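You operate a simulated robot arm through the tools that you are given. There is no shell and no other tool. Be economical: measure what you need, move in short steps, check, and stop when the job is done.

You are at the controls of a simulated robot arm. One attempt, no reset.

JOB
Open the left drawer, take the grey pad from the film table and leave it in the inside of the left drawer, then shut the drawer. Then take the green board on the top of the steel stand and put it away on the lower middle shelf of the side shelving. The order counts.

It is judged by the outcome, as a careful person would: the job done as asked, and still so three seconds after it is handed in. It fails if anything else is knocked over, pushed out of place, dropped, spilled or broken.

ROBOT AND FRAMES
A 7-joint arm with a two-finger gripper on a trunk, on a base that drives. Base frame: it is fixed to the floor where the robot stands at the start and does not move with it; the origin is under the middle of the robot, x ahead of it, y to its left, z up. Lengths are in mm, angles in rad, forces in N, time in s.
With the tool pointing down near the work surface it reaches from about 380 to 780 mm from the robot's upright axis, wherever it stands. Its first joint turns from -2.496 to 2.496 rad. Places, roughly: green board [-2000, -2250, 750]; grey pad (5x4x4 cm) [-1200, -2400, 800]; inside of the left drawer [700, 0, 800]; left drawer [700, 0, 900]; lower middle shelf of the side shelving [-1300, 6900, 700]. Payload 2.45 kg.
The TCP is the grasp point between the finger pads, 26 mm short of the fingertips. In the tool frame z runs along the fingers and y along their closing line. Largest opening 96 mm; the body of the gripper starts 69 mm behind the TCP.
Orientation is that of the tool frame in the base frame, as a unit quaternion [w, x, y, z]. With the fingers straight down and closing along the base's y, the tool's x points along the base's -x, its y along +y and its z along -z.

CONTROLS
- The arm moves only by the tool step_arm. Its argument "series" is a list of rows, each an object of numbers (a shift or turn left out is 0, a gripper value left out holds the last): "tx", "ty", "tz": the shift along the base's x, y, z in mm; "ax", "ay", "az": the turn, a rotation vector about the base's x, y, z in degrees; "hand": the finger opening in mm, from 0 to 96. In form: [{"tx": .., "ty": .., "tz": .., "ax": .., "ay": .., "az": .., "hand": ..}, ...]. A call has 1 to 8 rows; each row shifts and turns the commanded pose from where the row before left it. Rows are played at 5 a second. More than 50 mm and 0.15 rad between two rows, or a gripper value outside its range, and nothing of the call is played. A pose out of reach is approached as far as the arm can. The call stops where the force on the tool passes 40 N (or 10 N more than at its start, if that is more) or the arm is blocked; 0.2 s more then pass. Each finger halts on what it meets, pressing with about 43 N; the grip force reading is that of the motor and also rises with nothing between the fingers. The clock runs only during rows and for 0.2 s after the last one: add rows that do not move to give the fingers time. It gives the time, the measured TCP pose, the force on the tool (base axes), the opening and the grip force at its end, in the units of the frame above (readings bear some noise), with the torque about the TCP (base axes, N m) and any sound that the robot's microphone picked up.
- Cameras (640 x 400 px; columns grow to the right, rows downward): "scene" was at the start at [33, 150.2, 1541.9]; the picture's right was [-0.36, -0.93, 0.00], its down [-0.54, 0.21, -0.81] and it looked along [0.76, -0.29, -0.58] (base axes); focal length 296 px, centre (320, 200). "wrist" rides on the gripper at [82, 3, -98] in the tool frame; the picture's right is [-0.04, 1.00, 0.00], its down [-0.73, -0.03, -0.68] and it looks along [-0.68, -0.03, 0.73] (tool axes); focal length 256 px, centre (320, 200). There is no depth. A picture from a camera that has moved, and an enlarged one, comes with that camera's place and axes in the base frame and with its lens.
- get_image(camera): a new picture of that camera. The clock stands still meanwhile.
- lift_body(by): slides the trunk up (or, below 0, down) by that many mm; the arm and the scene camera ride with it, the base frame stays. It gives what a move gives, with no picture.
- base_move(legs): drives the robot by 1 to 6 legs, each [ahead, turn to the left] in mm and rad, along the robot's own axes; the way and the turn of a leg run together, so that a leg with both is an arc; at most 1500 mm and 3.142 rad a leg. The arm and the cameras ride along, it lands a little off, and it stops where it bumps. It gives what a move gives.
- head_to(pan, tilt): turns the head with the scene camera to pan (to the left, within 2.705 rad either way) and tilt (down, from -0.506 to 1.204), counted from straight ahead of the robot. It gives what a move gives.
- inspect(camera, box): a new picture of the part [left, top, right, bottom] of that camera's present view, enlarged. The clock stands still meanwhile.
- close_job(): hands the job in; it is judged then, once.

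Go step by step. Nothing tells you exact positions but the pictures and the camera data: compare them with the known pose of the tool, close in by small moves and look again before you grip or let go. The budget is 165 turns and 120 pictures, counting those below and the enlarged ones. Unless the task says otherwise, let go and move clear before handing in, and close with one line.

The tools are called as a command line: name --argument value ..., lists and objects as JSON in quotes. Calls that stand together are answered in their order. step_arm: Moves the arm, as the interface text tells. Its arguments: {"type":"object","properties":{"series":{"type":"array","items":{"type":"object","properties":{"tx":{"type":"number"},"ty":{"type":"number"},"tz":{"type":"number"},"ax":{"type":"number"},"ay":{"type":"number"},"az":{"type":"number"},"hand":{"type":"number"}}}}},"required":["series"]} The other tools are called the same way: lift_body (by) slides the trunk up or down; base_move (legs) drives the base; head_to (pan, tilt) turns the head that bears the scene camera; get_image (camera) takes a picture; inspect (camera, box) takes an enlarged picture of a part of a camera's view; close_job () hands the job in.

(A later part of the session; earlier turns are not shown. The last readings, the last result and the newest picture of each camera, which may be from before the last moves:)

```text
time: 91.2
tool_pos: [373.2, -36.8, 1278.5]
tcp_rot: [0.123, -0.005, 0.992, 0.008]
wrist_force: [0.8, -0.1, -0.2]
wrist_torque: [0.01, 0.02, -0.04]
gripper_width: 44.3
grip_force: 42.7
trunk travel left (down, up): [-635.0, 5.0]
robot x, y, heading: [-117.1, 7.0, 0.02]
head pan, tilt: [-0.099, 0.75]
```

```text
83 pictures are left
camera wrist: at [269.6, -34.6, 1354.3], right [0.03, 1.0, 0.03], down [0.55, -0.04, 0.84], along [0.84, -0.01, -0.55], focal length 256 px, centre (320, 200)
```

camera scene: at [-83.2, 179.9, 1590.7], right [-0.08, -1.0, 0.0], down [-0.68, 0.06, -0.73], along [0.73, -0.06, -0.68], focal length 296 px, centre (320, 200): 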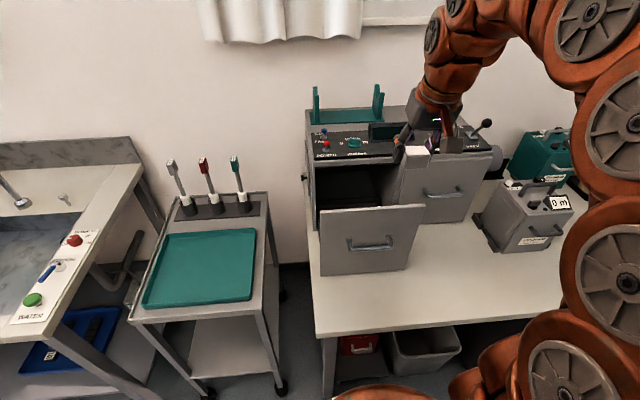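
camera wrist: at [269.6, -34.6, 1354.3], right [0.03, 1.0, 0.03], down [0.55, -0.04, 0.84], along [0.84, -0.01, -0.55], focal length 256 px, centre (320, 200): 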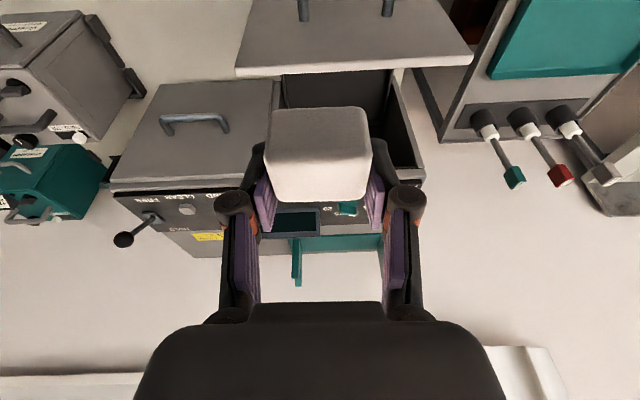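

inspect --camera "scene" --box '[290, 130, 450, 280]'

inspect --camera "wrist" --box '[220, 0, 500, 200]'

```text
2.67 times, centred on (370, 205) of scene
camera zoom: at [-83.2, 179.9, 1590.7], right [-0.08, -1.0, 0.0], down [-0.68, 0.06, -0.73], along [0.73, -0.06, -0.68], focal length 789 px, centre (187, 187)
```

zoom: 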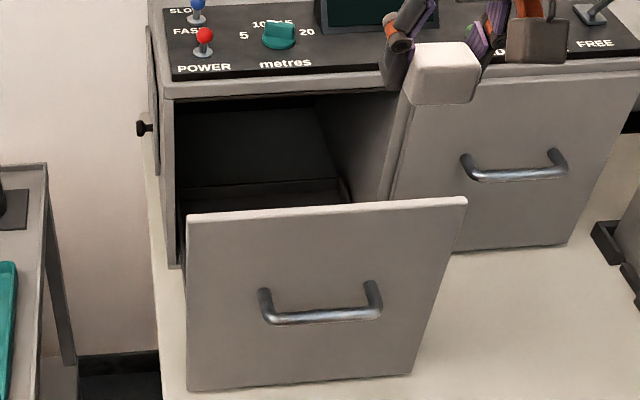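

```text
2.00 times, centred on (360, 100) of wrist
camera zoom: at [269.6, -34.6, 1354.3], right [0.03, 1.0, 0.03], down [0.55, -0.04, 0.84], along [0.84, -0.01, -0.55], focal length 512 px, centre (240, 400)
```

zoom: 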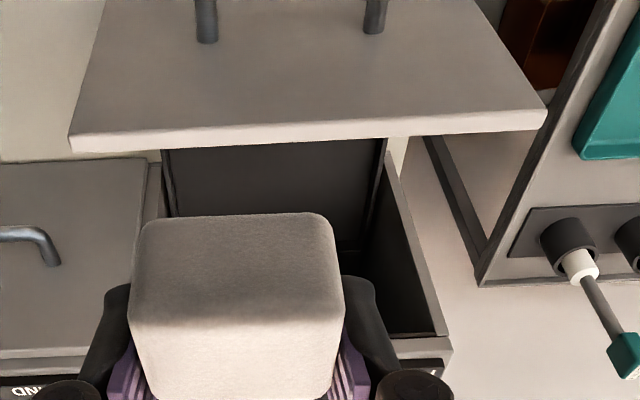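

The drawer box is about 170 mm deep in the open part, so I'll make the tool vertical with the wrist camera to the side (so it clears the drawer front) and move over the opening.

step_arm --series '[{"ay": 7}, {"ay": 7.1}, {"az": 8.2, "tx": 15}, {"az": 8.2, "tx": 15}, {"az": 8.2, "tx": 15}, {"az": 8.2, "tx": 15}, {"az": 8.2, "tx": 15}, {"az": 8.2, "tx": 15}]'

step_arm --series '[{"az": 8.2, "ty": 12, "tx": 10}, {"az": 8.2, "ty": 12, "tx": 10}, {"az": 8.2, "ty": 12, "tx": 10}, {"az": 8.2, "ty": 12, "tx": 10}, {"az": 6.0, "ty": 12, "tx": 10}]'

get_image --camera "wrist"

get_image --camera "scene"

```text
time: 93.0
tool_pos: [462.3, -37.3, 1279.2]
tcp_rot: [-0.005, -0.421, 0.907, 0.008]
wrist_force: [-0.8, 0.9, 0.1]
wrist_torque: [-0.01, -0.04, -0.03]
gripper_width: 44.3
grip_force: 43.3
trunk travel left (down, up): [-635.0, 5.0]
robot x, y, heading: [-115.0, 3.0, 0.018]
head pan, tilt: [-0.099, 0.75]
```

```text
time: 94.2
tool_pos: [505.8, 22.0, 1247.3]
tcp_rot: [-0.007, -0.699, 0.715, 0.006]
wrist_force: [-0.4, -0.5, 0.1]
wrist_torque: [-0.01, 0.01, 0.0]
gripper_width: 44.2
grip_force: 42.8
out of reach, approached as far as the arm can: row 2, 4
trunk travel left (down, up): [-635.0, 5.0]
robot x, y, heading: [-115.3, 5.6, 0.017]
head pan, tilt: [-0.099, 0.75]
```

```text
80 pictures are left
camera wrist: at [501.5, -59.2, 1345.4], right [-1.0, 0.06, 0.02], down [0.06, 0.73, 0.68], along [0.03, 0.68, -0.73], focal length 256 px, centre (320, 200)
```

wrist: 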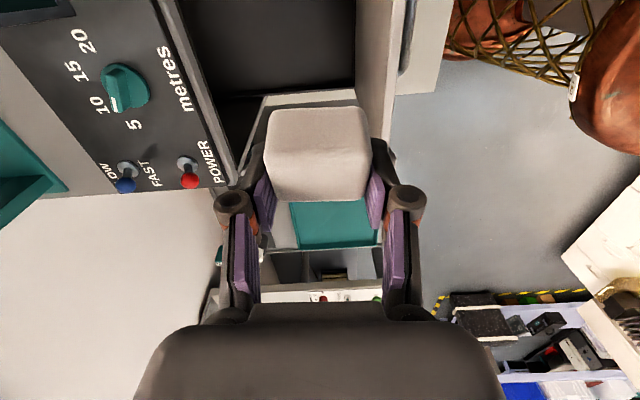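

```text
79 pictures are left
camera scene: at [-83.4, 179.8, 1590.7], right [-0.08, -1.0, 0.0], down [-0.68, 0.06, -0.73], along [0.73, -0.06, -0.68], focal length 296 px, centre (320, 200)
```

scene: 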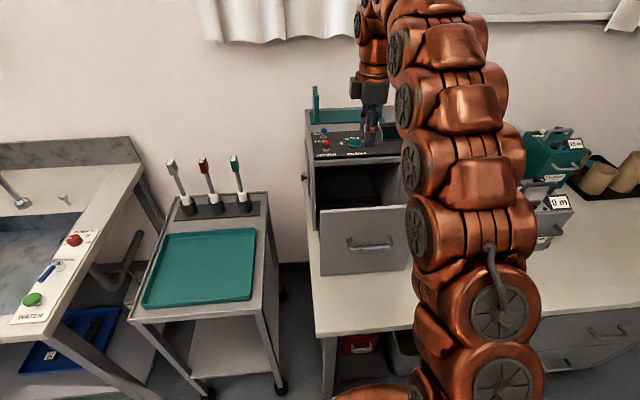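

inspect --camera "wrist" --box '[160, 0, 480, 200]'

```text
2.00 times, centred on (320, 100) of wrist
camera zoom: at [501.5, -59.2, 1345.4], right [-1.0, 0.06, 0.02], down [0.06, 0.73, 0.68], along [0.03, 0.68, -0.73], focal length 512 px, centre (320, 400)
```

zoom: 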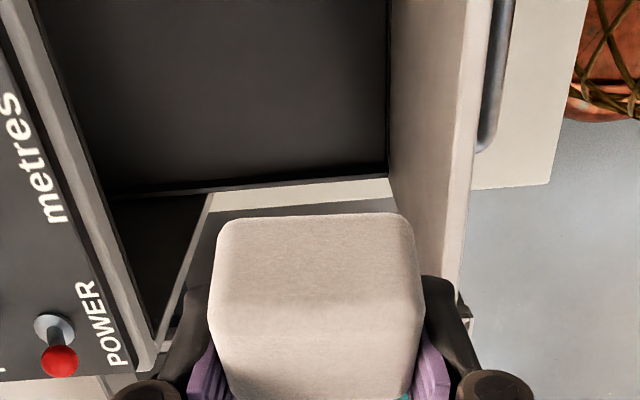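

The drawer floor is near z≈828 and the opening spans x≈440–605. I centre the tool and lower with the trunk, then check.

step_arm --series '[{"tx": 14}]'

lift_body --by -220

get_image --camera "scene"

get_image --camera "wrist"

```text
time: 94.6
tool_pos: [518.2, 20.7, 1247.8]
tcp_rot: [-0.006, -0.698, 0.716, 0.006]
wrist_force: [0.0, 0.0, -0.2]
wrist_torque: [0.01, -0.07, 0.01]
gripper_width: 44.5
grip_force: 42.5
trunk travel left (down, up): [-635.0, 5.0]
robot x, y, heading: [-114.7, 1.7, 0.013]
head pan, tilt: [-0.099, 0.75]
```

```text
time: 97.0
tool_pos: [518.6, 22.0, 1027.0]
tcp_rot: [-0.006, -0.697, 0.717, 0.007]
wrist_force: [0.8, -0.3, 0.4]
wrist_torque: [0.02, 0.04, 0.02]
gripper_width: 44.1
grip_force: 42.6
trunk travel left (down, up): [-415.0, 225.0]
robot x, y, heading: [-116.1, 7.2, 0.015]
head pan, tilt: [-0.099, 0.75]
```

```text
77 pictures are left
camera scene: at [-83.2, 179.9, 1370.7], right [-0.08, -1.0, 0.0], down [-0.68, 0.06, -0.73], along [0.73, -0.06, -0.68], focal length 296 px, centre (320, 200)
```

scene: 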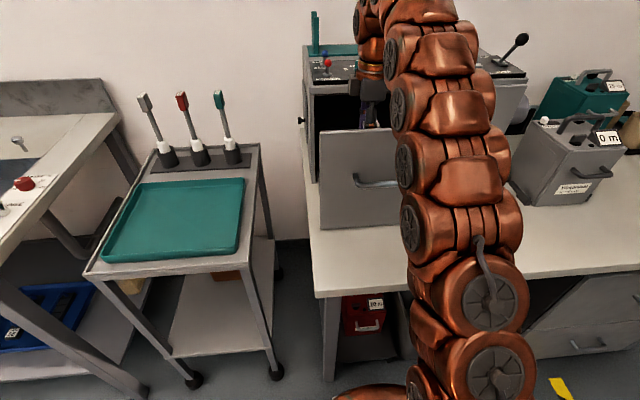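

```text
76 pictures are left
camera wrist: at [515.0, -59.2, 1125.7], right [-1.0, 0.07, 0.02], down [0.06, 0.73, 0.68], along [0.03, 0.68, -0.73], focal length 256 px, centre (320, 200)
```

wrist: 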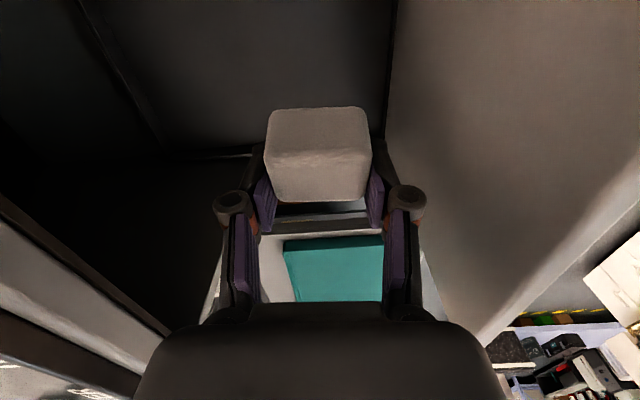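

Clearance looks good on all sides. Lowering further in two steps.

lift_body --by -130

get_image --camera "wrist"

get_image --camera "scene"

```text
time: 98.5
tool_pos: [518.8, 21.8, 897.6]
tcp_rot: [-0.006, -0.698, 0.716, 0.006]
wrist_force: [0.4, 0.2, 0.3]
wrist_torque: [-0.01, 0.02, 0.02]
gripper_width: 44.4
grip_force: 43.3
trunk travel left (down, up): [-285.0, 355.0]
robot x, y, heading: [-117.6, 10.3, 0.015]
head pan, tilt: [-0.099, 0.75]
```

```text
75 pictures are left
camera wrist: at [515.0, -59.2, 995.7], right [-1.0, 0.07, 0.02], down [0.06, 0.73, 0.68], along [0.03, 0.68, -0.73], focal length 256 px, centre (320, 200)
```

wrist: 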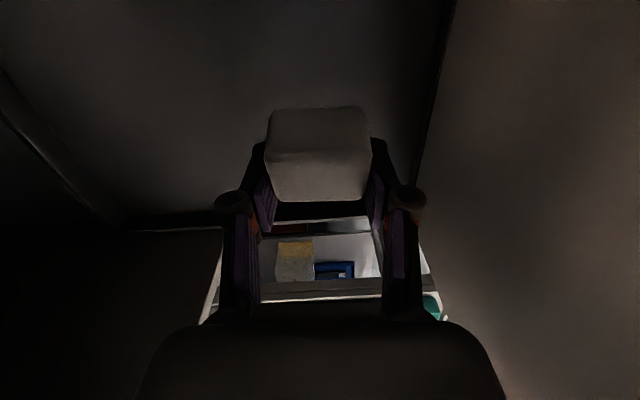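

```text
74 pictures are left
camera scene: at [-83.2, 179.9, 1240.7], right [-0.08, -1.0, 0.0], down [-0.68, 0.06, -0.73], along [0.73, -0.06, -0.68], focal length 296 px, centre (320, 200)
```

scene: 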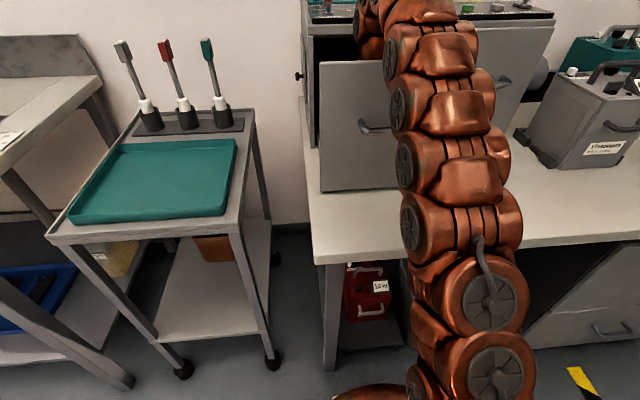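

Nearly at the floor. I'll come down in small arm steps and release just above contact.

step_arm --series '[{"tz": -10}, {"tz": -10}, {"tz": -6}, {"tz": -5}, {"tz": -4}]'

```text
time: 99.7
tool_pos: [519.3, 22.0, 862.3]
tcp_rot: [-0.006, -0.698, 0.716, 0.006]
wrist_force: [0.0, 0.2, -0.4]
wrist_torque: [0.0, 0.0, 0.03]
gripper_width: 44.2
grip_force: 42.8
trunk travel left (down, up): [-285.0, 355.0]
robot x, y, heading: [-112.6, 7.7, 0.015]
head pan, tilt: [-0.099, 0.75]
```

step_arm --series '[{"tz": -4}, {"tz": -3}, {"tz": -3}, {"tz": -3}, {"tz": -2}]'

inspect --camera "wrist" --box '[160, 60, 480, 260]'

```text
time: 100.9
tool_pos: [518.5, 20.3, 847.1]
tcp_rot: [-0.006, -0.698, 0.716, 0.006]
wrist_force: [-0.1, -0.6, 0.1]
wrist_torque: [0.0, -0.01, 0.0]
gripper_width: 44.6
grip_force: 42.6
trunk travel left (down, up): [-285.0, 355.0]
robot x, y, heading: [-118.0, 4.5, 0.018]
head pan, tilt: [-0.099, 0.75]
```

```text
2.00 times, centred on (320, 160) of wrist
camera zoom: at [514.9, -59.2, 945.5], right [-1.0, 0.07, 0.02], down [0.06, 0.73, 0.68], along [0.03, 0.68, -0.73], focal length 512 px, centre (320, 280)
```

zoom: 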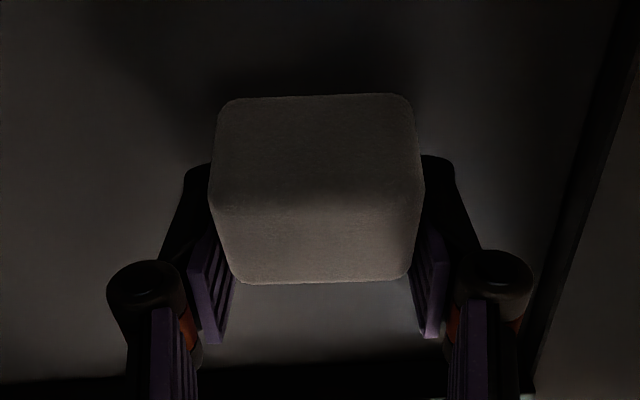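

step_arm --series '[{"tz": -3}, {"tz": -3}, {"tz": -3}, {"tz": -3}]'

```text
time: 101.9
tool_pos: [518.7, 20.8, 835.5]
tcp_rot: [-0.006, -0.698, 0.716, 0.006]
wrist_force: [0.9, 0.4, -0.1]
wrist_torque: [0.03, 0.0, 0.0]
gripper_width: 44.5
grip_force: 43.0
trunk travel left (down, up): [-285.0, 355.0]
robot x, y, heading: [-111.9, 4.9, 0.019]
head pan, tilt: [-0.099, 0.75]
```

step_arm --series '[{"tz": -2}, {"tz": -2}, {"tz": -2}, {"tz": -2}]'

inspect --camera "wrist" --box '[160, 60, 480, 260]'

```text
time: 102.9
tool_pos: [517.9, 21.0, 830.1]
tcp_rot: [-0.004, -0.697, 0.717, 0.005]
wrist_force: [-4.3, 1.0, 17.3]
wrist_torque: [0.0, -0.25, -0.01]
gripper_width: 44.3
grip_force: 43.3
trunk travel left (down, up): [-285.0, 355.0]
robot x, y, heading: [-118.4, 9.0, 0.017]
head pan, tilt: [-0.099, 0.75]
```

```text
2.00 times, centred on (320, 160) of wrist
camera zoom: at [513.8, -59.4, 928.8], right [-1.0, 0.07, 0.01], down [0.06, 0.73, 0.68], along [0.04, 0.68, -0.73], focal length 512 px, centre (320, 280)
```

zoom: 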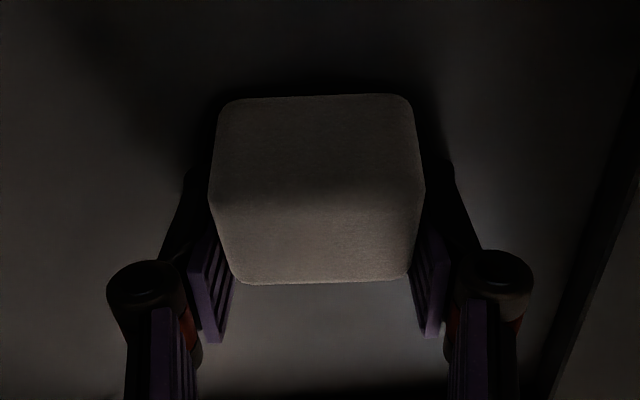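

Contact with the drawer floor at 17 N. I ease off slightly, release, and rise straight up.

step_arm --series '[{"tz": 2}, {"hand": 66}, {"hand": 66}, {"hand": 66}, {"tz": 10}, {"tz": 20}, {"tz": 30}, {"tz": 40}]'

get_image --camera "wrist"

```text
time: 104.7
tool_pos: [517.1, 21.1, 897.6]
tcp_rot: [-0.006, -0.698, 0.716, 0.006]
wrist_force: [0.0, 1.0, -0.3]
wrist_torque: [-0.01, -0.01, -0.01]
gripper_width: 66.1
grip_force: 0.1
out of reach, approached as far as the arm can: row 8
trunk travel left (down, up): [-285.0, 355.0]
robot x, y, heading: [-112.5, 8.0, 0.014]
head pan, tilt: [-0.099, 0.75]
```

```text
71 pictures are left
camera wrist: at [513.9, -59.7, 995.9], right [-1.0, 0.07, 0.02], down [0.06, 0.73, 0.68], along [0.03, 0.68, -0.73], focal length 256 px, centre (320, 200)
```

wrist: 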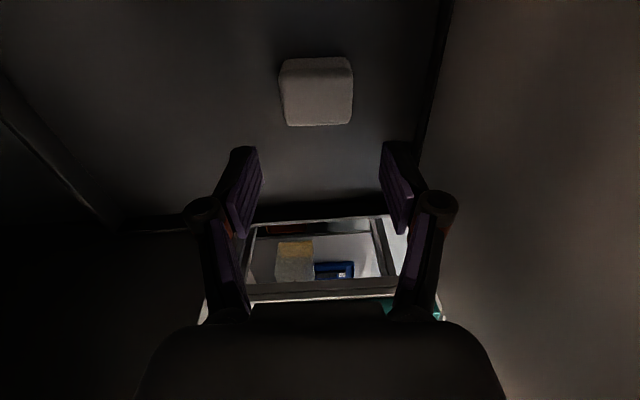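

The pad lies on the drawer floor. I raise the arm out, back off, tilt the closed gripper forward and lower it to push the drawer's front above the handle.

lift_body --by 350

base_move --legs '[[-280, 0]]'

step_arm --series '[{"ay": -8.4, "hand": 0}, {"ay": -8.4}, {"ay": -8.4}, {"ay": -8.4}, {"ay": -8.4}, {"ay": -8.4}, {"ay": -8.4}, {"ay": -8.2}]'

lift_body --by -205

get_image --camera "scene"

```text
time: 108.2
tool_pos: [517.8, 21.5, 1247.6]
tcp_rot: [-0.006, -0.698, 0.716, 0.006]
wrist_force: [0.9, -0.3, 0.5]
wrist_torque: [0.0, -0.01, -0.01]
gripper_width: 66.3
grip_force: 0.0
trunk travel left (down, up): [-635.0, 5.0]
robot x, y, heading: [-114.0, 8.8, 0.018]
head pan, tilt: [-0.099, 0.75]
```

```text
time: 110.1
tool_pos: [235.4, 18.9, 1247.3]
tcp_rot: [-0.006, -0.698, 0.716, 0.007]
wrist_force: [-0.1, 0.1, -0.4]
wrist_torque: [-0.01, 0.05, 0.0]
gripper_width: 66.4
grip_force: 0.0
trunk travel left (down, up): [-635.0, 5.0]
robot x, y, heading: [-395.6, 2.5, 0.021]
head pan, tilt: [-0.099, 0.75]
```

```text
time: 111.9
tool_pos: [235.3, 18.4, 1248.3]
tcp_rot: [0.39, -0.586, 0.6, -0.38]
wrist_force: [0.5, -0.4, 0.0]
wrist_torque: [-0.01, 0.03, -0.03]
gripper_width: 0.2
grip_force: 28.4
trunk travel left (down, up): [-635.0, 5.0]
robot x, y, heading: [-398.6, -0.9, 0.018]
head pan, tilt: [-0.099, 0.75]
```

```text
time: 114.1
tool_pos: [234.4, 19.9, 1042.5]
tcp_rot: [0.39, -0.586, 0.6, -0.38]
wrist_force: [-0.6, 0.4, 0.5]
wrist_torque: [-0.01, -0.01, 0.02]
gripper_width: 0.2
grip_force: 28.4
trunk travel left (down, up): [-430.0, 210.0]
robot x, y, heading: [-397.5, 1.9, 0.018]
head pan, tilt: [-0.099, 0.75]
```

```text
70 pictures are left
camera scene: at [-366.7, 174.9, 1385.7], right [-0.08, -1.0, 0.0], down [-0.68, 0.05, -0.73], along [0.73, -0.06, -0.68], focal length 296 px, centre (320, 200)
```

scene: 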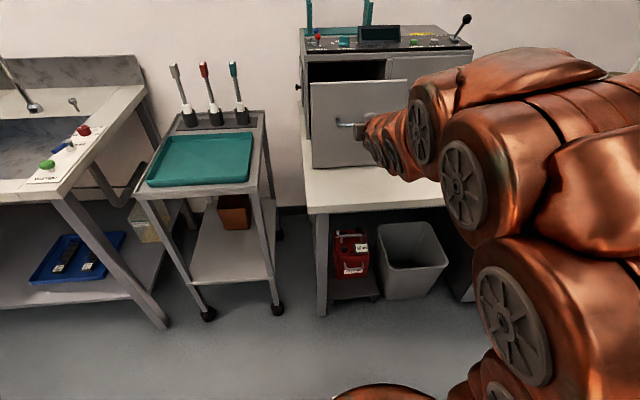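

base_move --legs '[[160, 0], [150, 0]]'

get_image --camera "scene"

```text
time: 116.5
tool_pos: [544.9, 23.8, 1042.9]
tcp_rot: [0.39, -0.585, 0.601, -0.38]
wrist_force: [0.1, 0.2, -1.0]
wrist_torque: [0.01, 0.0, -0.01]
gripper_width: 0.0
grip_force: 28.7
trunk travel left (down, up): [-430.0, 210.0]
robot x, y, heading: [-86.1, 4.7, 0.013]
head pan, tilt: [-0.099, 0.75]
```

```text
69 pictures are left
camera scene: at [-55.5, 180.8, 1385.7], right [-0.08, -1.0, 0.0], down [-0.68, 0.06, -0.73], along [0.73, -0.06, -0.68], focal length 296 px, centre (320, 200)
```

scene: 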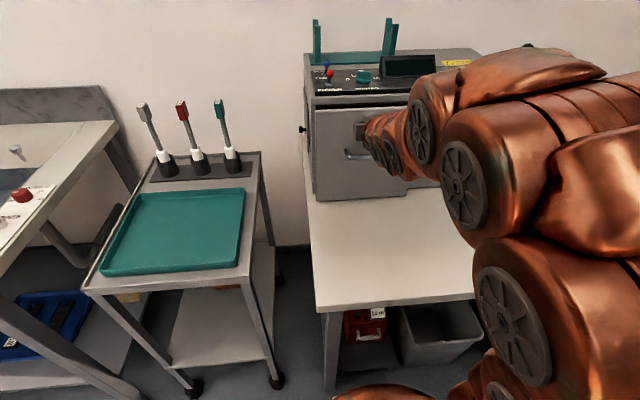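

Drawer is pushed most of the way. I finish with arm steps until it resists.

step_arm --series '[{"tx": 10}, {"tx": 10}, {"tx": 8}, {"tx": 6}, {"tx": 5}, {"tx": 5}, {"tx": 5}, {"tx": 5}]'

get_image --camera "scene"

```text
time: 117.8
tool_pos: [582.0, 23.4, 1041.2]
tcp_rot: [0.387, -0.586, 0.602, -0.38]
wrist_force: [-30.8, 1.9, 8.5]
wrist_torque: [0.14, -0.19, 0.37]
gripper_width: 0.0
grip_force: 28.0
trunk travel left (down, up): [-430.0, 210.0]
robot x, y, heading: [-88.1, 5.5, 0.019]
head pan, tilt: [-0.099, 0.75]
stopped in row 6: the force on the tool passed its limit at 48 N (the readings are from after the stop); the commanded pose is now the measured one
```

```text
68 pictures are left
camera scene: at [-58.9, 180.9, 1386.0], right [-0.08, -1.0, 0.0], down [-0.68, 0.06, -0.73], along [0.73, -0.06, -0.68], focal length 296 px, centre (320, 200)
```

scene: 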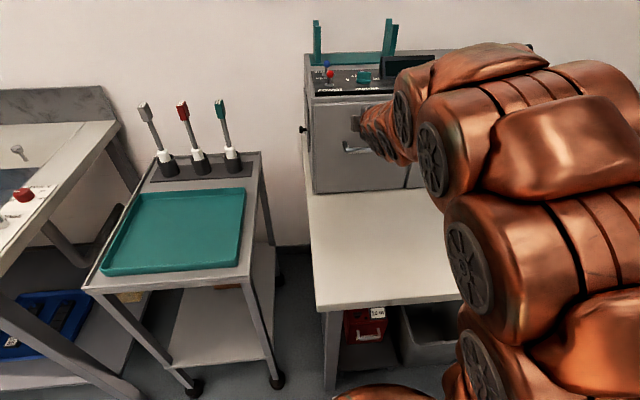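

The drawer is at its stop (582 as predicted). I back off and check that it is flush.

base_move --legs '[[-250, 0]]'

lift_body --by 205

inspect --camera "scene" --box '[260, 60, 460, 260]'

```text
time: 119.6
tool_pos: [336.9, 19.7, 1039.5]
tcp_rot: [0.387, -0.587, 0.602, -0.38]
wrist_force: [0.7, -1.2, 0.0]
wrist_torque: [0.0, 0.01, -0.01]
gripper_width: 0.0
grip_force: 28.3
trunk travel left (down, up): [-430.0, 210.0]
robot x, y, heading: [-333.9, 0.5, 0.02]
head pan, tilt: [-0.099, 0.75]
```

```text
time: 121.8
tool_pos: [336.0, 17.7, 1245.4]
tcp_rot: [0.386, -0.587, 0.602, -0.379]
wrist_force: [0.1, 0.8, 0.3]
wrist_torque: [0.04, 0.01, 0.01]
gripper_width: 0.1
grip_force: 28.4
trunk travel left (down, up): [-635.0, 5.0]
robot x, y, heading: [-335.0, 4.4, 0.022]
head pan, tilt: [-0.099, 0.75]
```

```text
2.00 times, centred on (360, 160) of scene
camera zoom: at [-304.2, 176.2, 1590.6], right [-0.08, -1.0, 0.0], down [-0.68, 0.05, -0.73], along [0.73, -0.06, -0.68], focal length 592 px, centre (240, 280)
```

zoom: 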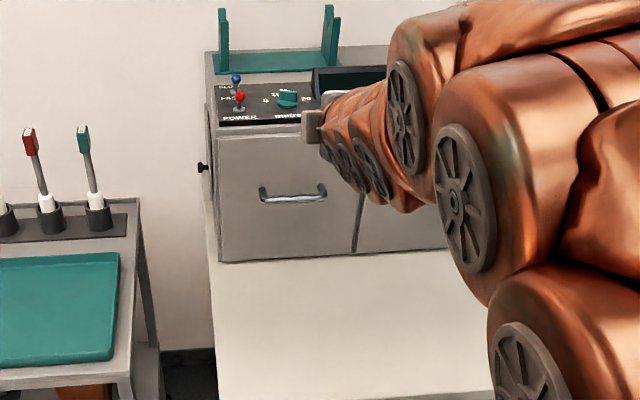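

The drawer is shut and flush. Now I restore the tool to pointing down and drive toward the steel stand.

step_arm --series '[{"ay": 8.4, "hand": 90}, {"ay": 8.4}, {"ay": 8.4}, {"ay": 8.4}, {"ay": 8.4}, {"ay": 8.4}, {"ay": 8.4}, {"ay": 8.2}]'

step_arm --series '[{"az": -8.2, "tx": -20}, {"az": -8.2, "tx": -20}, {"az": -8.2, "tx": -20}, {"az": -8.2, "tx": -20}, {"az": -8.2, "tx": -20}, {"az": -8.2, "tx": -20}, {"az": -8.2, "tx": -20}, {"az": -8.2, "tx": -20}]'

step_arm --series '[{"az": -8.2}, {"az": -8.2}, {"az": -5.5}]'

base_move --legs '[[0, -2.063], [1500, 0]]'

head_to --pan -0.5 --tilt 0.4

get_image --camera "scene"

```text
time: 123.6
tool_pos: [335.6, 18.2, 1244.2]
tcp_rot: [0.024, -0.699, 0.715, -0.025]
wrist_force: [-0.1, 0.3, -0.3]
wrist_torque: [-0.02, 0.01, 0.0]
gripper_width: 90.0
grip_force: 0.1
out of reach, approached as far as the arm can: row 8
trunk travel left (down, up): [-635.0, 5.0]
robot x, y, heading: [-335.5, 2.7, 0.019]
head pan, tilt: [-0.099, 0.75]
```

```text
time: 125.4
tool_pos: [175.5, 18.3, 1244.4]
tcp_rot: [0.007, -0.199, 0.979, -0.035]
wrist_force: [0.1, -0.4, 0.3]
wrist_torque: [0.0, 0.01, 0.0]
gripper_width: 89.8
grip_force: 0.0
trunk travel left (down, up): [-635.0, 5.0]
robot x, y, heading: [-334.6, -2.5, 0.015]
head pan, tilt: [-0.099, 0.75]
```

```text
time: 126.2
tool_pos: [175.5, 18.7, 1245.3]
tcp_rot: [0.0, -0.009, 0.999, -0.035]
wrist_force: [0.4, -0.2, 0.4]
wrist_torque: [-0.01, -0.03, 0.0]
gripper_width: 90.2
grip_force: 0.0
trunk travel left (down, up): [-635.0, 5.0]
robot x, y, heading: [-335.8, 3.8, 0.019]
head pan, tilt: [-0.099, 0.75]
```

```text
time: 138.9
tool_pos: [-1219.7, -1867.8, 1244.2]
tcp_rot: [-0.03, 0.84, 0.542, -0.02]
wrist_force: [1.3, 0.0, 0.1]
wrist_torque: [-0.04, -0.01, 0.0]
gripper_width: 89.9
grip_force: 0.0
trunk travel left (down, up): [-635.0, 5.0]
robot x, y, heading: [-1011.7, -1399.1, -2.0]
head pan, tilt: [-0.099, 0.75]
```

```text
time: 139.8
tool_pos: [-1220.4, -1868.5, 1244.1]
tcp_rot: [-0.031, 0.84, 0.541, -0.02]
wrist_force: [0.3, 0.4, 0.2]
wrist_torque: [0.0, -0.02, 0.0]
gripper_width: 89.9
grip_force: 0.0
trunk travel left (down, up): [-635.0, 5.0]
robot x, y, heading: [-1015.0, -1402.6, -2.001]
head pan, tilt: [-0.499, 0.4]
```

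```text
66 pictures are left
camera scene: at [-902.1, -1486.9, 1621.7], right [-0.6, 0.8, 0.0], down [0.31, 0.23, -0.92], along [-0.74, -0.55, -0.39], focal length 296 px, centre (320, 200)
```

scene: 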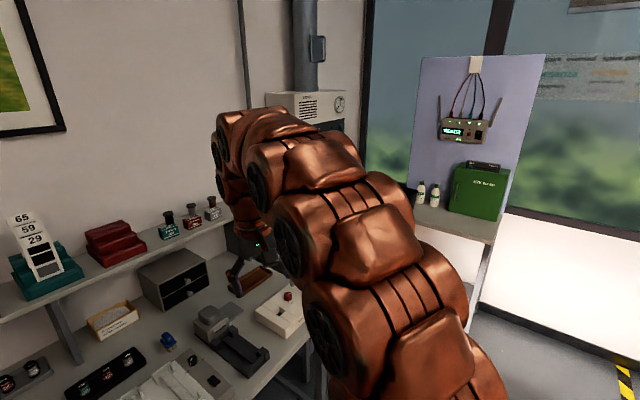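

base_move --legs '[[0, -1.14]]'

head_to --pan 0.3 --tilt 0.5

get_image --camera "scene"

head_to --pan -0.9 --tilt 0.5

get_image --camera "scene"

```text
time: 143.0
tool_pos: [-1525.3, -1411.0, 1245.2]
tcp_rot: [-0.037, 0.999, 0.002, -0.001]
wrist_force: [0.4, -0.9, -0.8]
wrist_torque: [0.0, 0.01, -0.04]
gripper_width: 90.1
grip_force: 0.0
trunk travel left (down, up): [-635.0, 5.0]
robot x, y, heading: [-1014.1, -1404.7, -3.135]
head pan, tilt: [-0.499, 0.4]
```

```text
time: 144.1
tool_pos: [-1525.5, -1409.4, 1245.0]
tcp_rot: [-0.036, 0.999, 0.003, 0.0]
wrist_force: [-0.4, 0.8, 0.1]
wrist_torque: [0.01, 0.01, 0.0]
gripper_width: 89.8
grip_force: 0.0
trunk travel left (down, up): [-635.0, 5.0]
robot x, y, heading: [-1017.0, -1403.0, -3.134]
head pan, tilt: [0.3, 0.499]
```

```text
65 pictures are left
camera scene: at [-1050.3, -1610.3, 1612.6], right [-0.3, 0.95, 0.0], down [0.46, 0.14, -0.88], along [-0.84, -0.26, -0.48], focal length 296 px, centre (320, 200)
```

scene: 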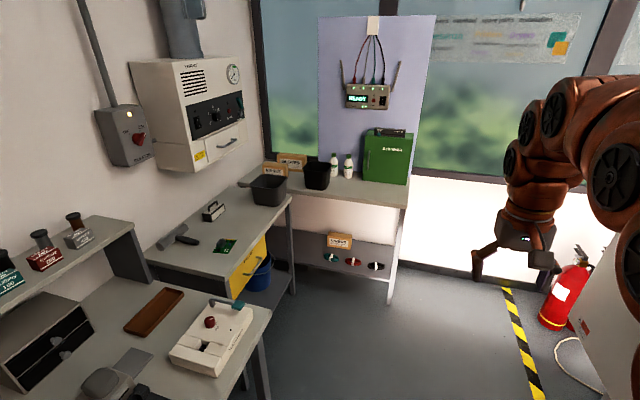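

```text
time: 145.5
tool_pos: [-1523.6, -1410.4, 1244.7]
tcp_rot: [-0.035, 0.999, 0.002, 0.0]
wrist_force: [0.4, -1.2, -0.1]
wrist_torque: [0.01, 0.01, -0.01]
gripper_width: 90.1
grip_force: 0.0
trunk travel left (down, up): [-635.0, 5.0]
robot x, y, heading: [-1012.1, -1403.2, -3.138]
head pan, tilt: [-0.901, 0.499]
```

```text
64 pictures are left
camera scene: at [-1020.4, -1512.1, 1612.6], right [0.78, 0.63, 0.0], down [0.3, -0.37, -0.88], along [-0.55, 0.69, -0.48], focal length 296 px, centre (320, 200)
```

scene: 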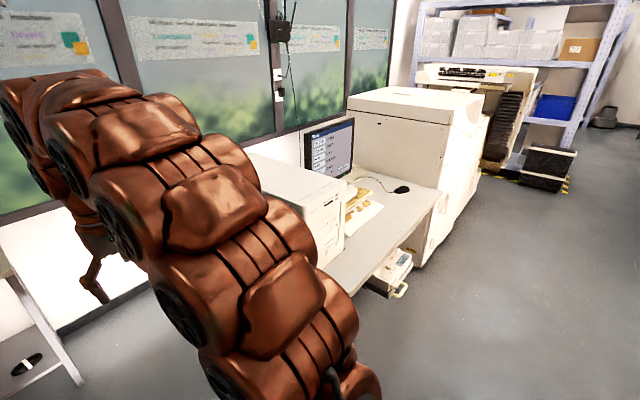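

The board is at about [-1965, -2350, 766] and the floor in front of the stand is clear. I drive there and face the stand.

base_move --legs '[[940, 0], [0, 1.565], [330, 0]]'

head_to --pan 0.0 --tilt 0.7

get_image --camera "scene"

get_image --camera "wrist"

```text
time: 156.1
tool_pos: [-1952.4, -2243.4, 1244.7]
tcp_rot: [-0.026, 0.708, 0.706, -0.025]
wrist_force: [0.5, 0.4, -0.2]
wrist_torque: [0.0, -0.03, 0.02]
gripper_width: 90.2
grip_force: 0.0
trunk travel left (down, up): [-635.0, 5.0]
robot x, y, heading: [-1958.4, -1733.1, -1.579]
head pan, tilt: [-0.901, 0.499]
```

```text
time: 157.3
tool_pos: [-1951.9, -2243.6, 1245.1]
tcp_rot: [-0.026, 0.707, 0.706, -0.025]
wrist_force: [0.5, -0.5, -0.4]
wrist_torque: [-0.01, 0.01, 0.01]
gripper_width: 90.3
grip_force: 0.0
trunk travel left (down, up): [-635.0, 5.0]
robot x, y, heading: [-1954.2, -1730.7, -1.573]
head pan, tilt: [0.0, 0.7]
```

```text
63 pictures are left
camera scene: at [-1774.3, -1768.1, 1594.9], right [-1.0, 0.0, 0.0], down [0.0, 0.64, -0.77], along [0.0, -0.77, -0.64], focal length 296 px, centre (320, 200)
```

scene: 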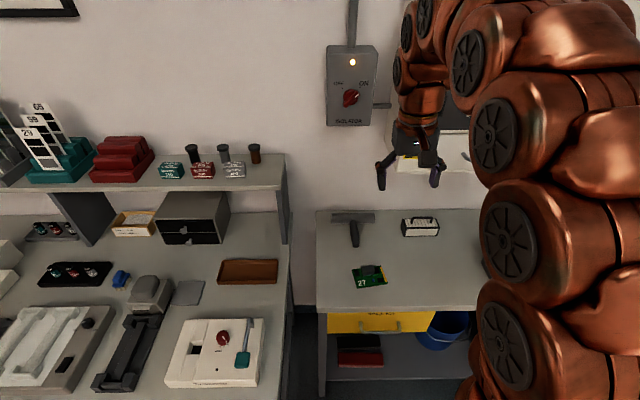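

```text
62 pictures are left
camera wrist: at [-1942.1, -2160.3, 1342.8], right [1.0, -0.04, -0.07], down [0.02, -0.73, 0.68], along [-0.08, -0.68, -0.73], focal length 256 px, centre (320, 200)
```

wrist: 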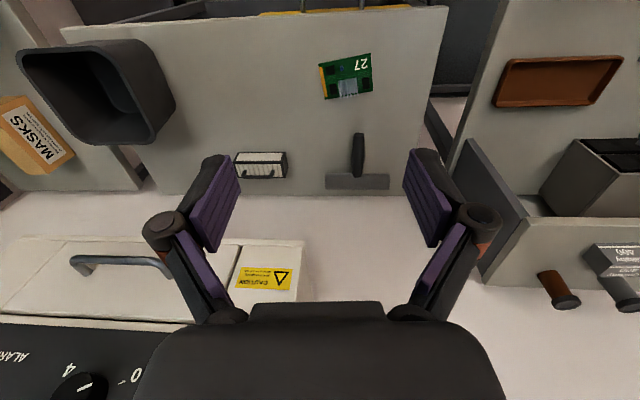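

inspect --camera "wrist" --box '[280, 20, 420, 120]'

inspect --camera "scene" --box '[310, 220, 450, 320]'

```text
4.00 times, centred on (350, 70) of wrist
camera zoom: at [-1942.1, -2160.3, 1342.8], right [1.0, -0.04, -0.07], down [0.02, -0.73, 0.68], along [-0.08, -0.68, -0.73], focal length 1024 px, centre (200, 720)
```

zoom: 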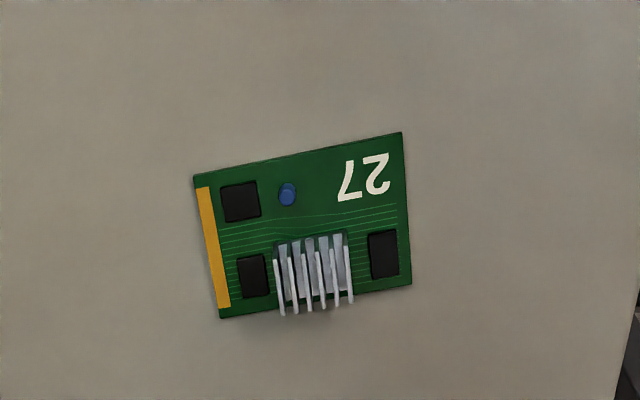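

```text
4.00 times, centred on (380, 270) of scene
camera zoom: at [-1774.3, -1768.1, 1594.9], right [-1.0, 0.0, 0.0], down [0.0, 0.64, -0.77], along [0.0, -0.77, -0.64], focal length 1184 px, centre (80, -80)
```

zoom: 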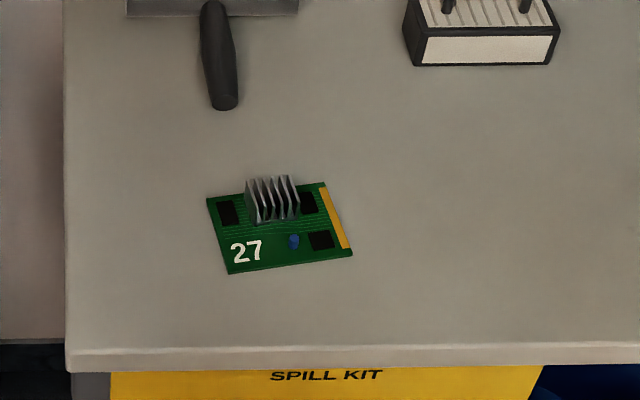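

The board carries a finned heatsink, about 40 mm wide, which is the natural grip; the board is turned about 12°. I'll align the tool, pitch it toward horizontal (so the board can later be slid onto a shelf flat) and lower for a closer look.

step_arm --series '[{"ay": -4.2, "hand": 75}, {"az": 6}, {"az": 5.7}, {"ax": -7.5, "ay": -1.5}, {"ax": -7.5, "ay": -1.5}, {"ax": -7.5, "ay": -1.5}, {"ax": -7.5, "ay": -1.5}]'

step_arm --series '[{"ax": -7.3, "ay": -1.5}, {"ax": -7.3, "ay": -1.5}]'

lift_body --by -280

get_image --camera "wrist"

```text
time: 158.9
tool_pos: [-1953.2, -2242.5, 1243.5]
tcp_rot: [0.206, 0.61, 0.747, -0.168]
wrist_force: [0.6, 0.0, 0.4]
wrist_torque: [0.01, -0.03, -0.04]
gripper_width: 75.0
grip_force: 0.0
trunk travel left (down, up): [-635.0, 5.0]
robot x, y, heading: [-1960.3, -1733.6, -1.578]
head pan, tilt: [0.0, 0.7]
```

```text
time: 159.5
tool_pos: [-1951.2, -2241.6, 1243.7]
tcp_rot: [0.299, 0.583, 0.715, -0.244]
wrist_force: [-0.6, -0.4, -0.6]
wrist_torque: [0.03, 0.02, 0.0]
gripper_width: 75.0
grip_force: 0.0
trunk travel left (down, up): [-635.0, 5.0]
robot x, y, heading: [-1955.0, -1732.9, -1.574]
head pan, tilt: [0.0, 0.7]
```

```text
time: 162.3
tool_pos: [-1952.4, -2241.0, 964.4]
tcp_rot: [0.299, 0.583, 0.715, -0.245]
wrist_force: [-1.4, 0.6, -0.8]
wrist_torque: [0.03, 0.02, -0.01]
gripper_width: 74.6
grip_force: 0.1
trunk travel left (down, up): [-355.0, 285.0]
robot x, y, heading: [-1956.4, -1731.2, -1.576]
head pan, tilt: [0.0, 0.7]
```

```text
59 pictures are left
camera wrist: at [-1974.8, -2115.9, 975.5], right [0.98, 0.17, 0.03], down [-0.02, -0.04, 1.0], along [0.17, -0.98, -0.03], focal length 256 px, centre (320, 200)
```

wrist: 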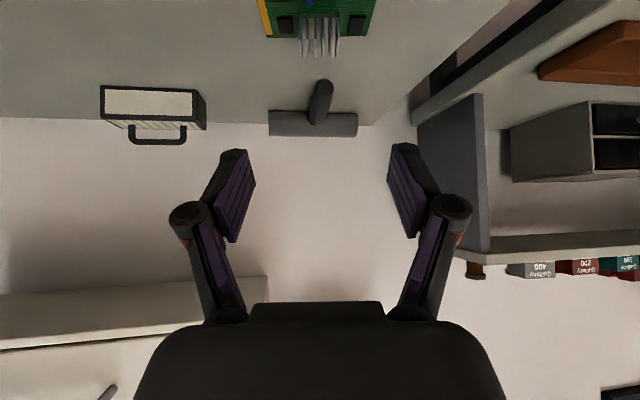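

Triangulation: stand top z≈802, board yaw ≈10°, heatsink centre ≈ [-1928, -2347] with its top near z 825. I move to just above it and look.

step_arm --series '[{"tx": 5, "ty": -25}, {"tx": 6, "ty": -25}, {"tx": 6, "ty": -25}, {"tx": 5, "ty": -20}, {"tz": -30}, {"tz": -30}, {"tz": -20, "hand": 65}]'

get_image --camera "wrist"

inspect --camera "scene" --box '[300, 150, 500, 300]'

```text
time: 163.9
tool_pos: [-1930.1, -2338.7, 883.8]
tcp_rot: [0.3, 0.583, 0.715, -0.245]
wrist_force: [-0.2, -0.5, 0.3]
wrist_torque: [0.01, -0.01, -0.01]
gripper_width: 64.9
grip_force: 0.1
trunk travel left (down, up): [-355.0, 285.0]
robot x, y, heading: [-1959.7, -1730.7, -1.575]
head pan, tilt: [0.0, 0.7]
```

```text
58 pictures are left
camera wrist: at [-1952.8, -2212.3, 895.3], right [0.98, 0.17, 0.03], down [-0.02, -0.04, 1.0], along [0.17, -0.98, -0.03], focal length 256 px, centre (320, 200)
```

wrist: 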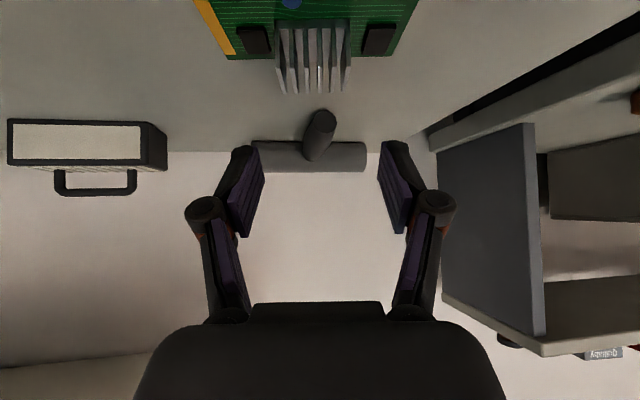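

```text
2.67 times, centred on (400, 225) of scene
camera zoom: at [-1774.3, -1767.9, 1314.9], right [-1.0, 0.0, 0.0], down [0.0, 0.64, -0.77], along [0.0, -0.77, -0.64], focal length 789 px, centre (107, 133)
```

zoom: 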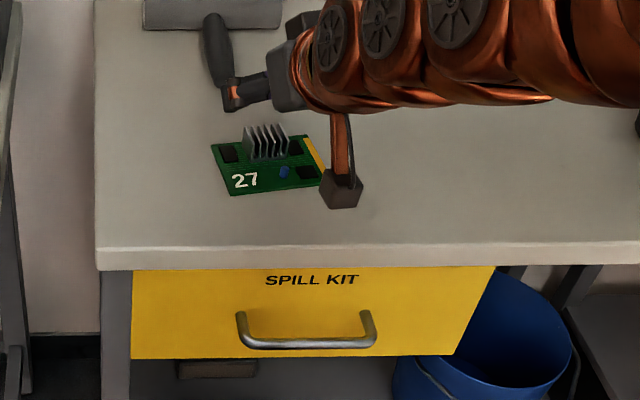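

Consistent: heatsink ~44 mm wide, 3–4 mm left of centre. I correct, descend to z≈834 and check.

step_arm --series '[{"tx": -3.5, "ty": -1, "tz": -15}, {"tz": -15}, {"tz": -10}, {"tz": -8}]'

get_image --camera "wrist"

```text
time: 164.9
tool_pos: [-1933.5, -2337.6, 837.8]
tcp_rot: [0.301, 0.582, 0.715, -0.245]
wrist_force: [0.7, -1.2, 0.6]
wrist_torque: [0.01, 0.02, 0.0]
gripper_width: 65.0
grip_force: 0.0
trunk travel left (down, up): [-355.0, 285.0]
robot x, y, heading: [-1958.6, -1732.9, -1.577]
head pan, tilt: [0.0, 0.7]
```

```text
56 pictures are left
camera wrist: at [-1956.8, -2212.3, 847.5], right [0.98, 0.17, 0.03], down [-0.02, -0.03, 1.0], along [0.17, -0.98, -0.03], focal length 256 px, centre (320, 200)
```

wrist: 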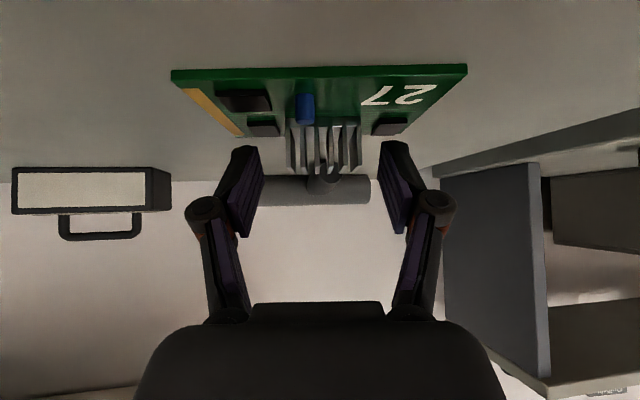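

step_arm --series '[{"tz": -2}, {"tz": -2}, {"tz": -1}]'

inspect --camera "wrist" --box '[160, 60, 480, 260]'

```text
time: 165.7
tool_pos: [-1933.1, -2338.7, 831.3]
tcp_rot: [0.3, 0.583, 0.714, -0.245]
wrist_force: [0.6, -0.5, 0.4]
wrist_torque: [0.0, 0.01, -0.02]
gripper_width: 65.1
grip_force: 0.0
trunk travel left (down, up): [-355.0, 285.0]
robot x, y, heading: [-1957.5, -1731.8, -1.578]
head pan, tilt: [0.0, 0.7]
```

```text
2.00 times, centred on (320, 160) of wrist
camera zoom: at [-1956.3, -2212.5, 842.4], right [0.98, 0.17, 0.03], down [-0.02, -0.04, 1.0], along [0.17, -0.98, -0.03], focal length 512 px, centre (320, 280)
```

zoom: 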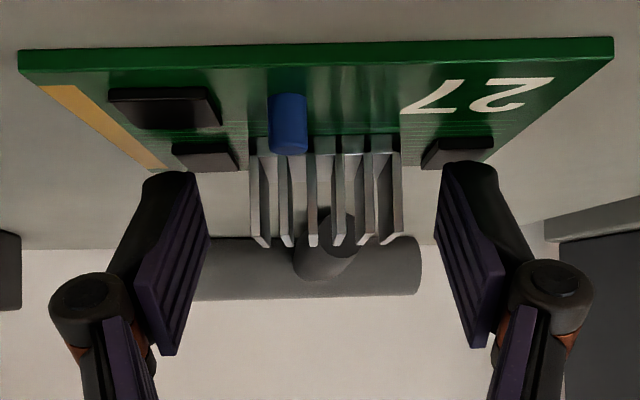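

Good overlap of the pads with the heatsink. Closing on it.

step_arm --series '[{"tx": 1.5, "hand": 25}, {"hand": 25}, {"hand": 25}, {"hand": 25}, {"hand": 25}]'

inspect --camera "wrist" --box '[160, 60, 480, 260]'

```text
time: 166.9
tool_pos: [-1932.1, -2337.8, 831.7]
tcp_rot: [0.3, 0.583, 0.715, -0.244]
wrist_force: [0.0, -0.7, 3.4]
wrist_torque: [0.04, -0.21, -0.06]
gripper_width: 35.6
grip_force: 42.7
trunk travel left (down, up): [-355.0, 285.0]
robot x, y, heading: [-1955.4, -1735.1, -1.574]
head pan, tilt: [0.0, 0.7]
```

```text
2.00 times, centred on (320, 160) of wrist
camera zoom: at [-1954.6, -2212.0, 842.4], right [0.98, 0.17, 0.03], down [-0.02, -0.03, 1.0], along [0.17, -0.98, -0.03], focal length 512 px, centre (320, 280)
```

zoom: 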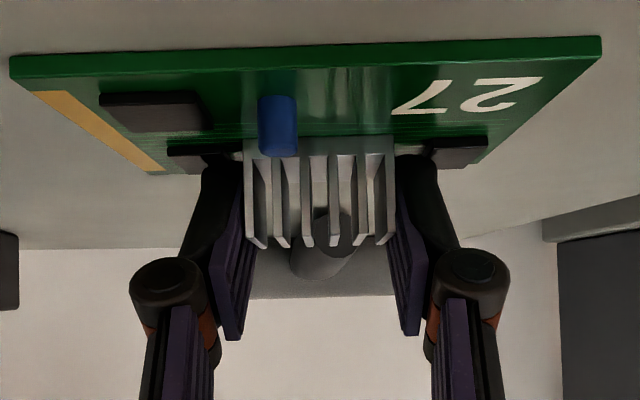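

Gripped at 36 mm with full grip force. Lifting slowly and checking.

step_arm --series '[{"tz": 8}, {"tz": 15}, {"tz": 25}, {"tz": 25}, {"tz": 25}]'

get_image --camera "wrist"

```text
time: 168.1
tool_pos: [-1931.2, -2338.4, 930.3]
tcp_rot: [0.299, 0.583, 0.714, -0.245]
wrist_force: [-0.4, -0.3, -0.9]
wrist_torque: [0.0, 0.04, 0.02]
gripper_width: 35.3
grip_force: 43.5
trunk travel left (down, up): [-355.0, 285.0]
robot x, y, heading: [-1958.1, -1730.6, -1.573]
head pan, tilt: [0.0, 0.7]
```

```text
53 pictures are left
camera wrist: at [-1954.5, -2211.9, 941.0], right [0.98, 0.17, 0.03], down [-0.02, -0.04, 1.0], along [0.17, -0.98, -0.03], focal length 256 px, centre (320, 200)
```

wrist: 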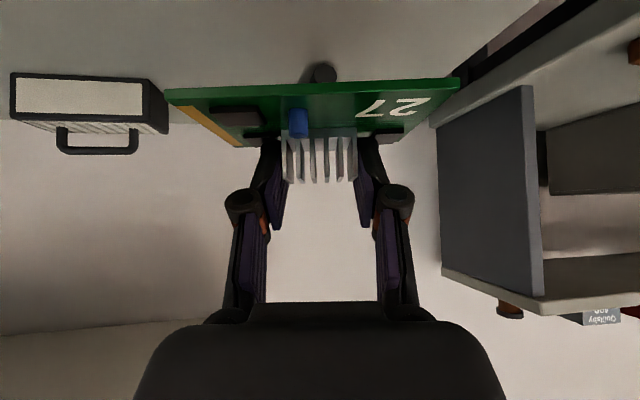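

The board hangs flat and firm. I retract, raise the trunk and start the drive toward the side shelving.

step_arm --series '[{"ty": 30}, {"ty": 40}, {"ty": 40}]'

lift_body --by 250

base_move --legs '[[-330, 0], [0, 1.571], [900, 0], [0, 1.25], [1500, 0], [800, 0]]'

head_to --pan 0.3 --tilt 0.25

get_image --camera "scene"

get_image --camera "wrist"

```text
time: 168.9
tool_pos: [-1932.3, -2229.2, 926.0]
tcp_rot: [0.299, 0.583, 0.715, -0.244]
wrist_force: [0.6, 0.5, -1.4]
wrist_torque: [0.03, 0.0, -0.01]
gripper_width: 35.4
grip_force: 42.9
trunk travel left (down, up): [-355.0, 285.0]
robot x, y, heading: [-1955.6, -1735.2, -1.573]
head pan, tilt: [0.0, 0.7]
```

```text
time: 171.5
tool_pos: [-1932.4, -2228.2, 1176.9]
tcp_rot: [0.3, 0.583, 0.715, -0.245]
wrist_force: [0.1, -0.3, 0.0]
wrist_torque: [-0.03, -0.01, 0.0]
gripper_width: 35.5
grip_force: 43.1
trunk travel left (down, up): [-605.0, 35.0]
robot x, y, heading: [-1959.7, -1730.3, -1.575]
head pan, tilt: [0.0, 0.7]
```

```text
time: 195.8
tool_pos: [-194.2, 1262.5, 1175.5]
tcp_rot: [0.288, -0.615, 0.688, 0.257]
wrist_force: [0.6, 0.5, -0.5]
wrist_torque: [0.01, -0.04, 0.01]
gripper_width: 35.4
grip_force: 43.4
trunk travel left (down, up): [-605.0, 35.0]
robot x, y, heading: [-322.1, 780.5, 1.253]
head pan, tilt: [0.0, 0.7]
```

```text
time: 196.7
tool_pos: [-192.2, 1263.4, 1177.2]
tcp_rot: [0.288, -0.615, 0.687, 0.258]
wrist_force: [-0.2, 0.5, 0.1]
wrist_torque: [0.0, 0.0, -0.02]
gripper_width: 35.7
grip_force: 42.8
trunk travel left (down, up): [-605.0, 35.0]
robot x, y, heading: [-323.6, 785.7, 1.25]
head pan, tilt: [0.3, 0.25]
```

```text
52 pictures are left
camera scene: at [-508.0, 885.7, 1605.7], right [1.0, -0.02, 0.0], down [0.0, -0.25, -0.97], along [0.02, 0.97, -0.25], focal length 296 px, centre (320, 200)
```

scene: 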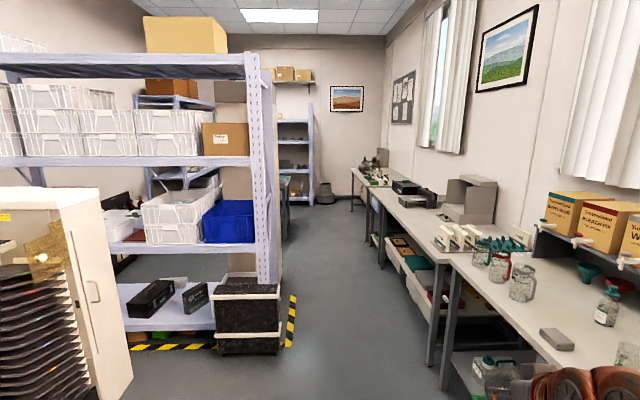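

```text
51 pictures are left
camera wrist: at [-210.3, 1137.8, 1187.7], right [-0.99, 0.14, 0.03], down [0.03, 0.03, 1.0], along [0.14, 0.99, -0.03], focal length 256 px, centre (320, 200)
```

wrist: 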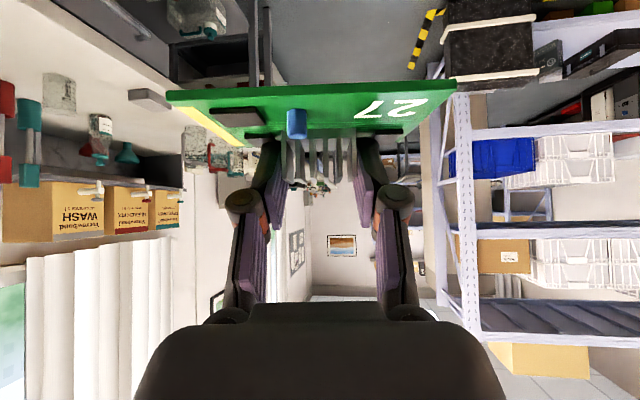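

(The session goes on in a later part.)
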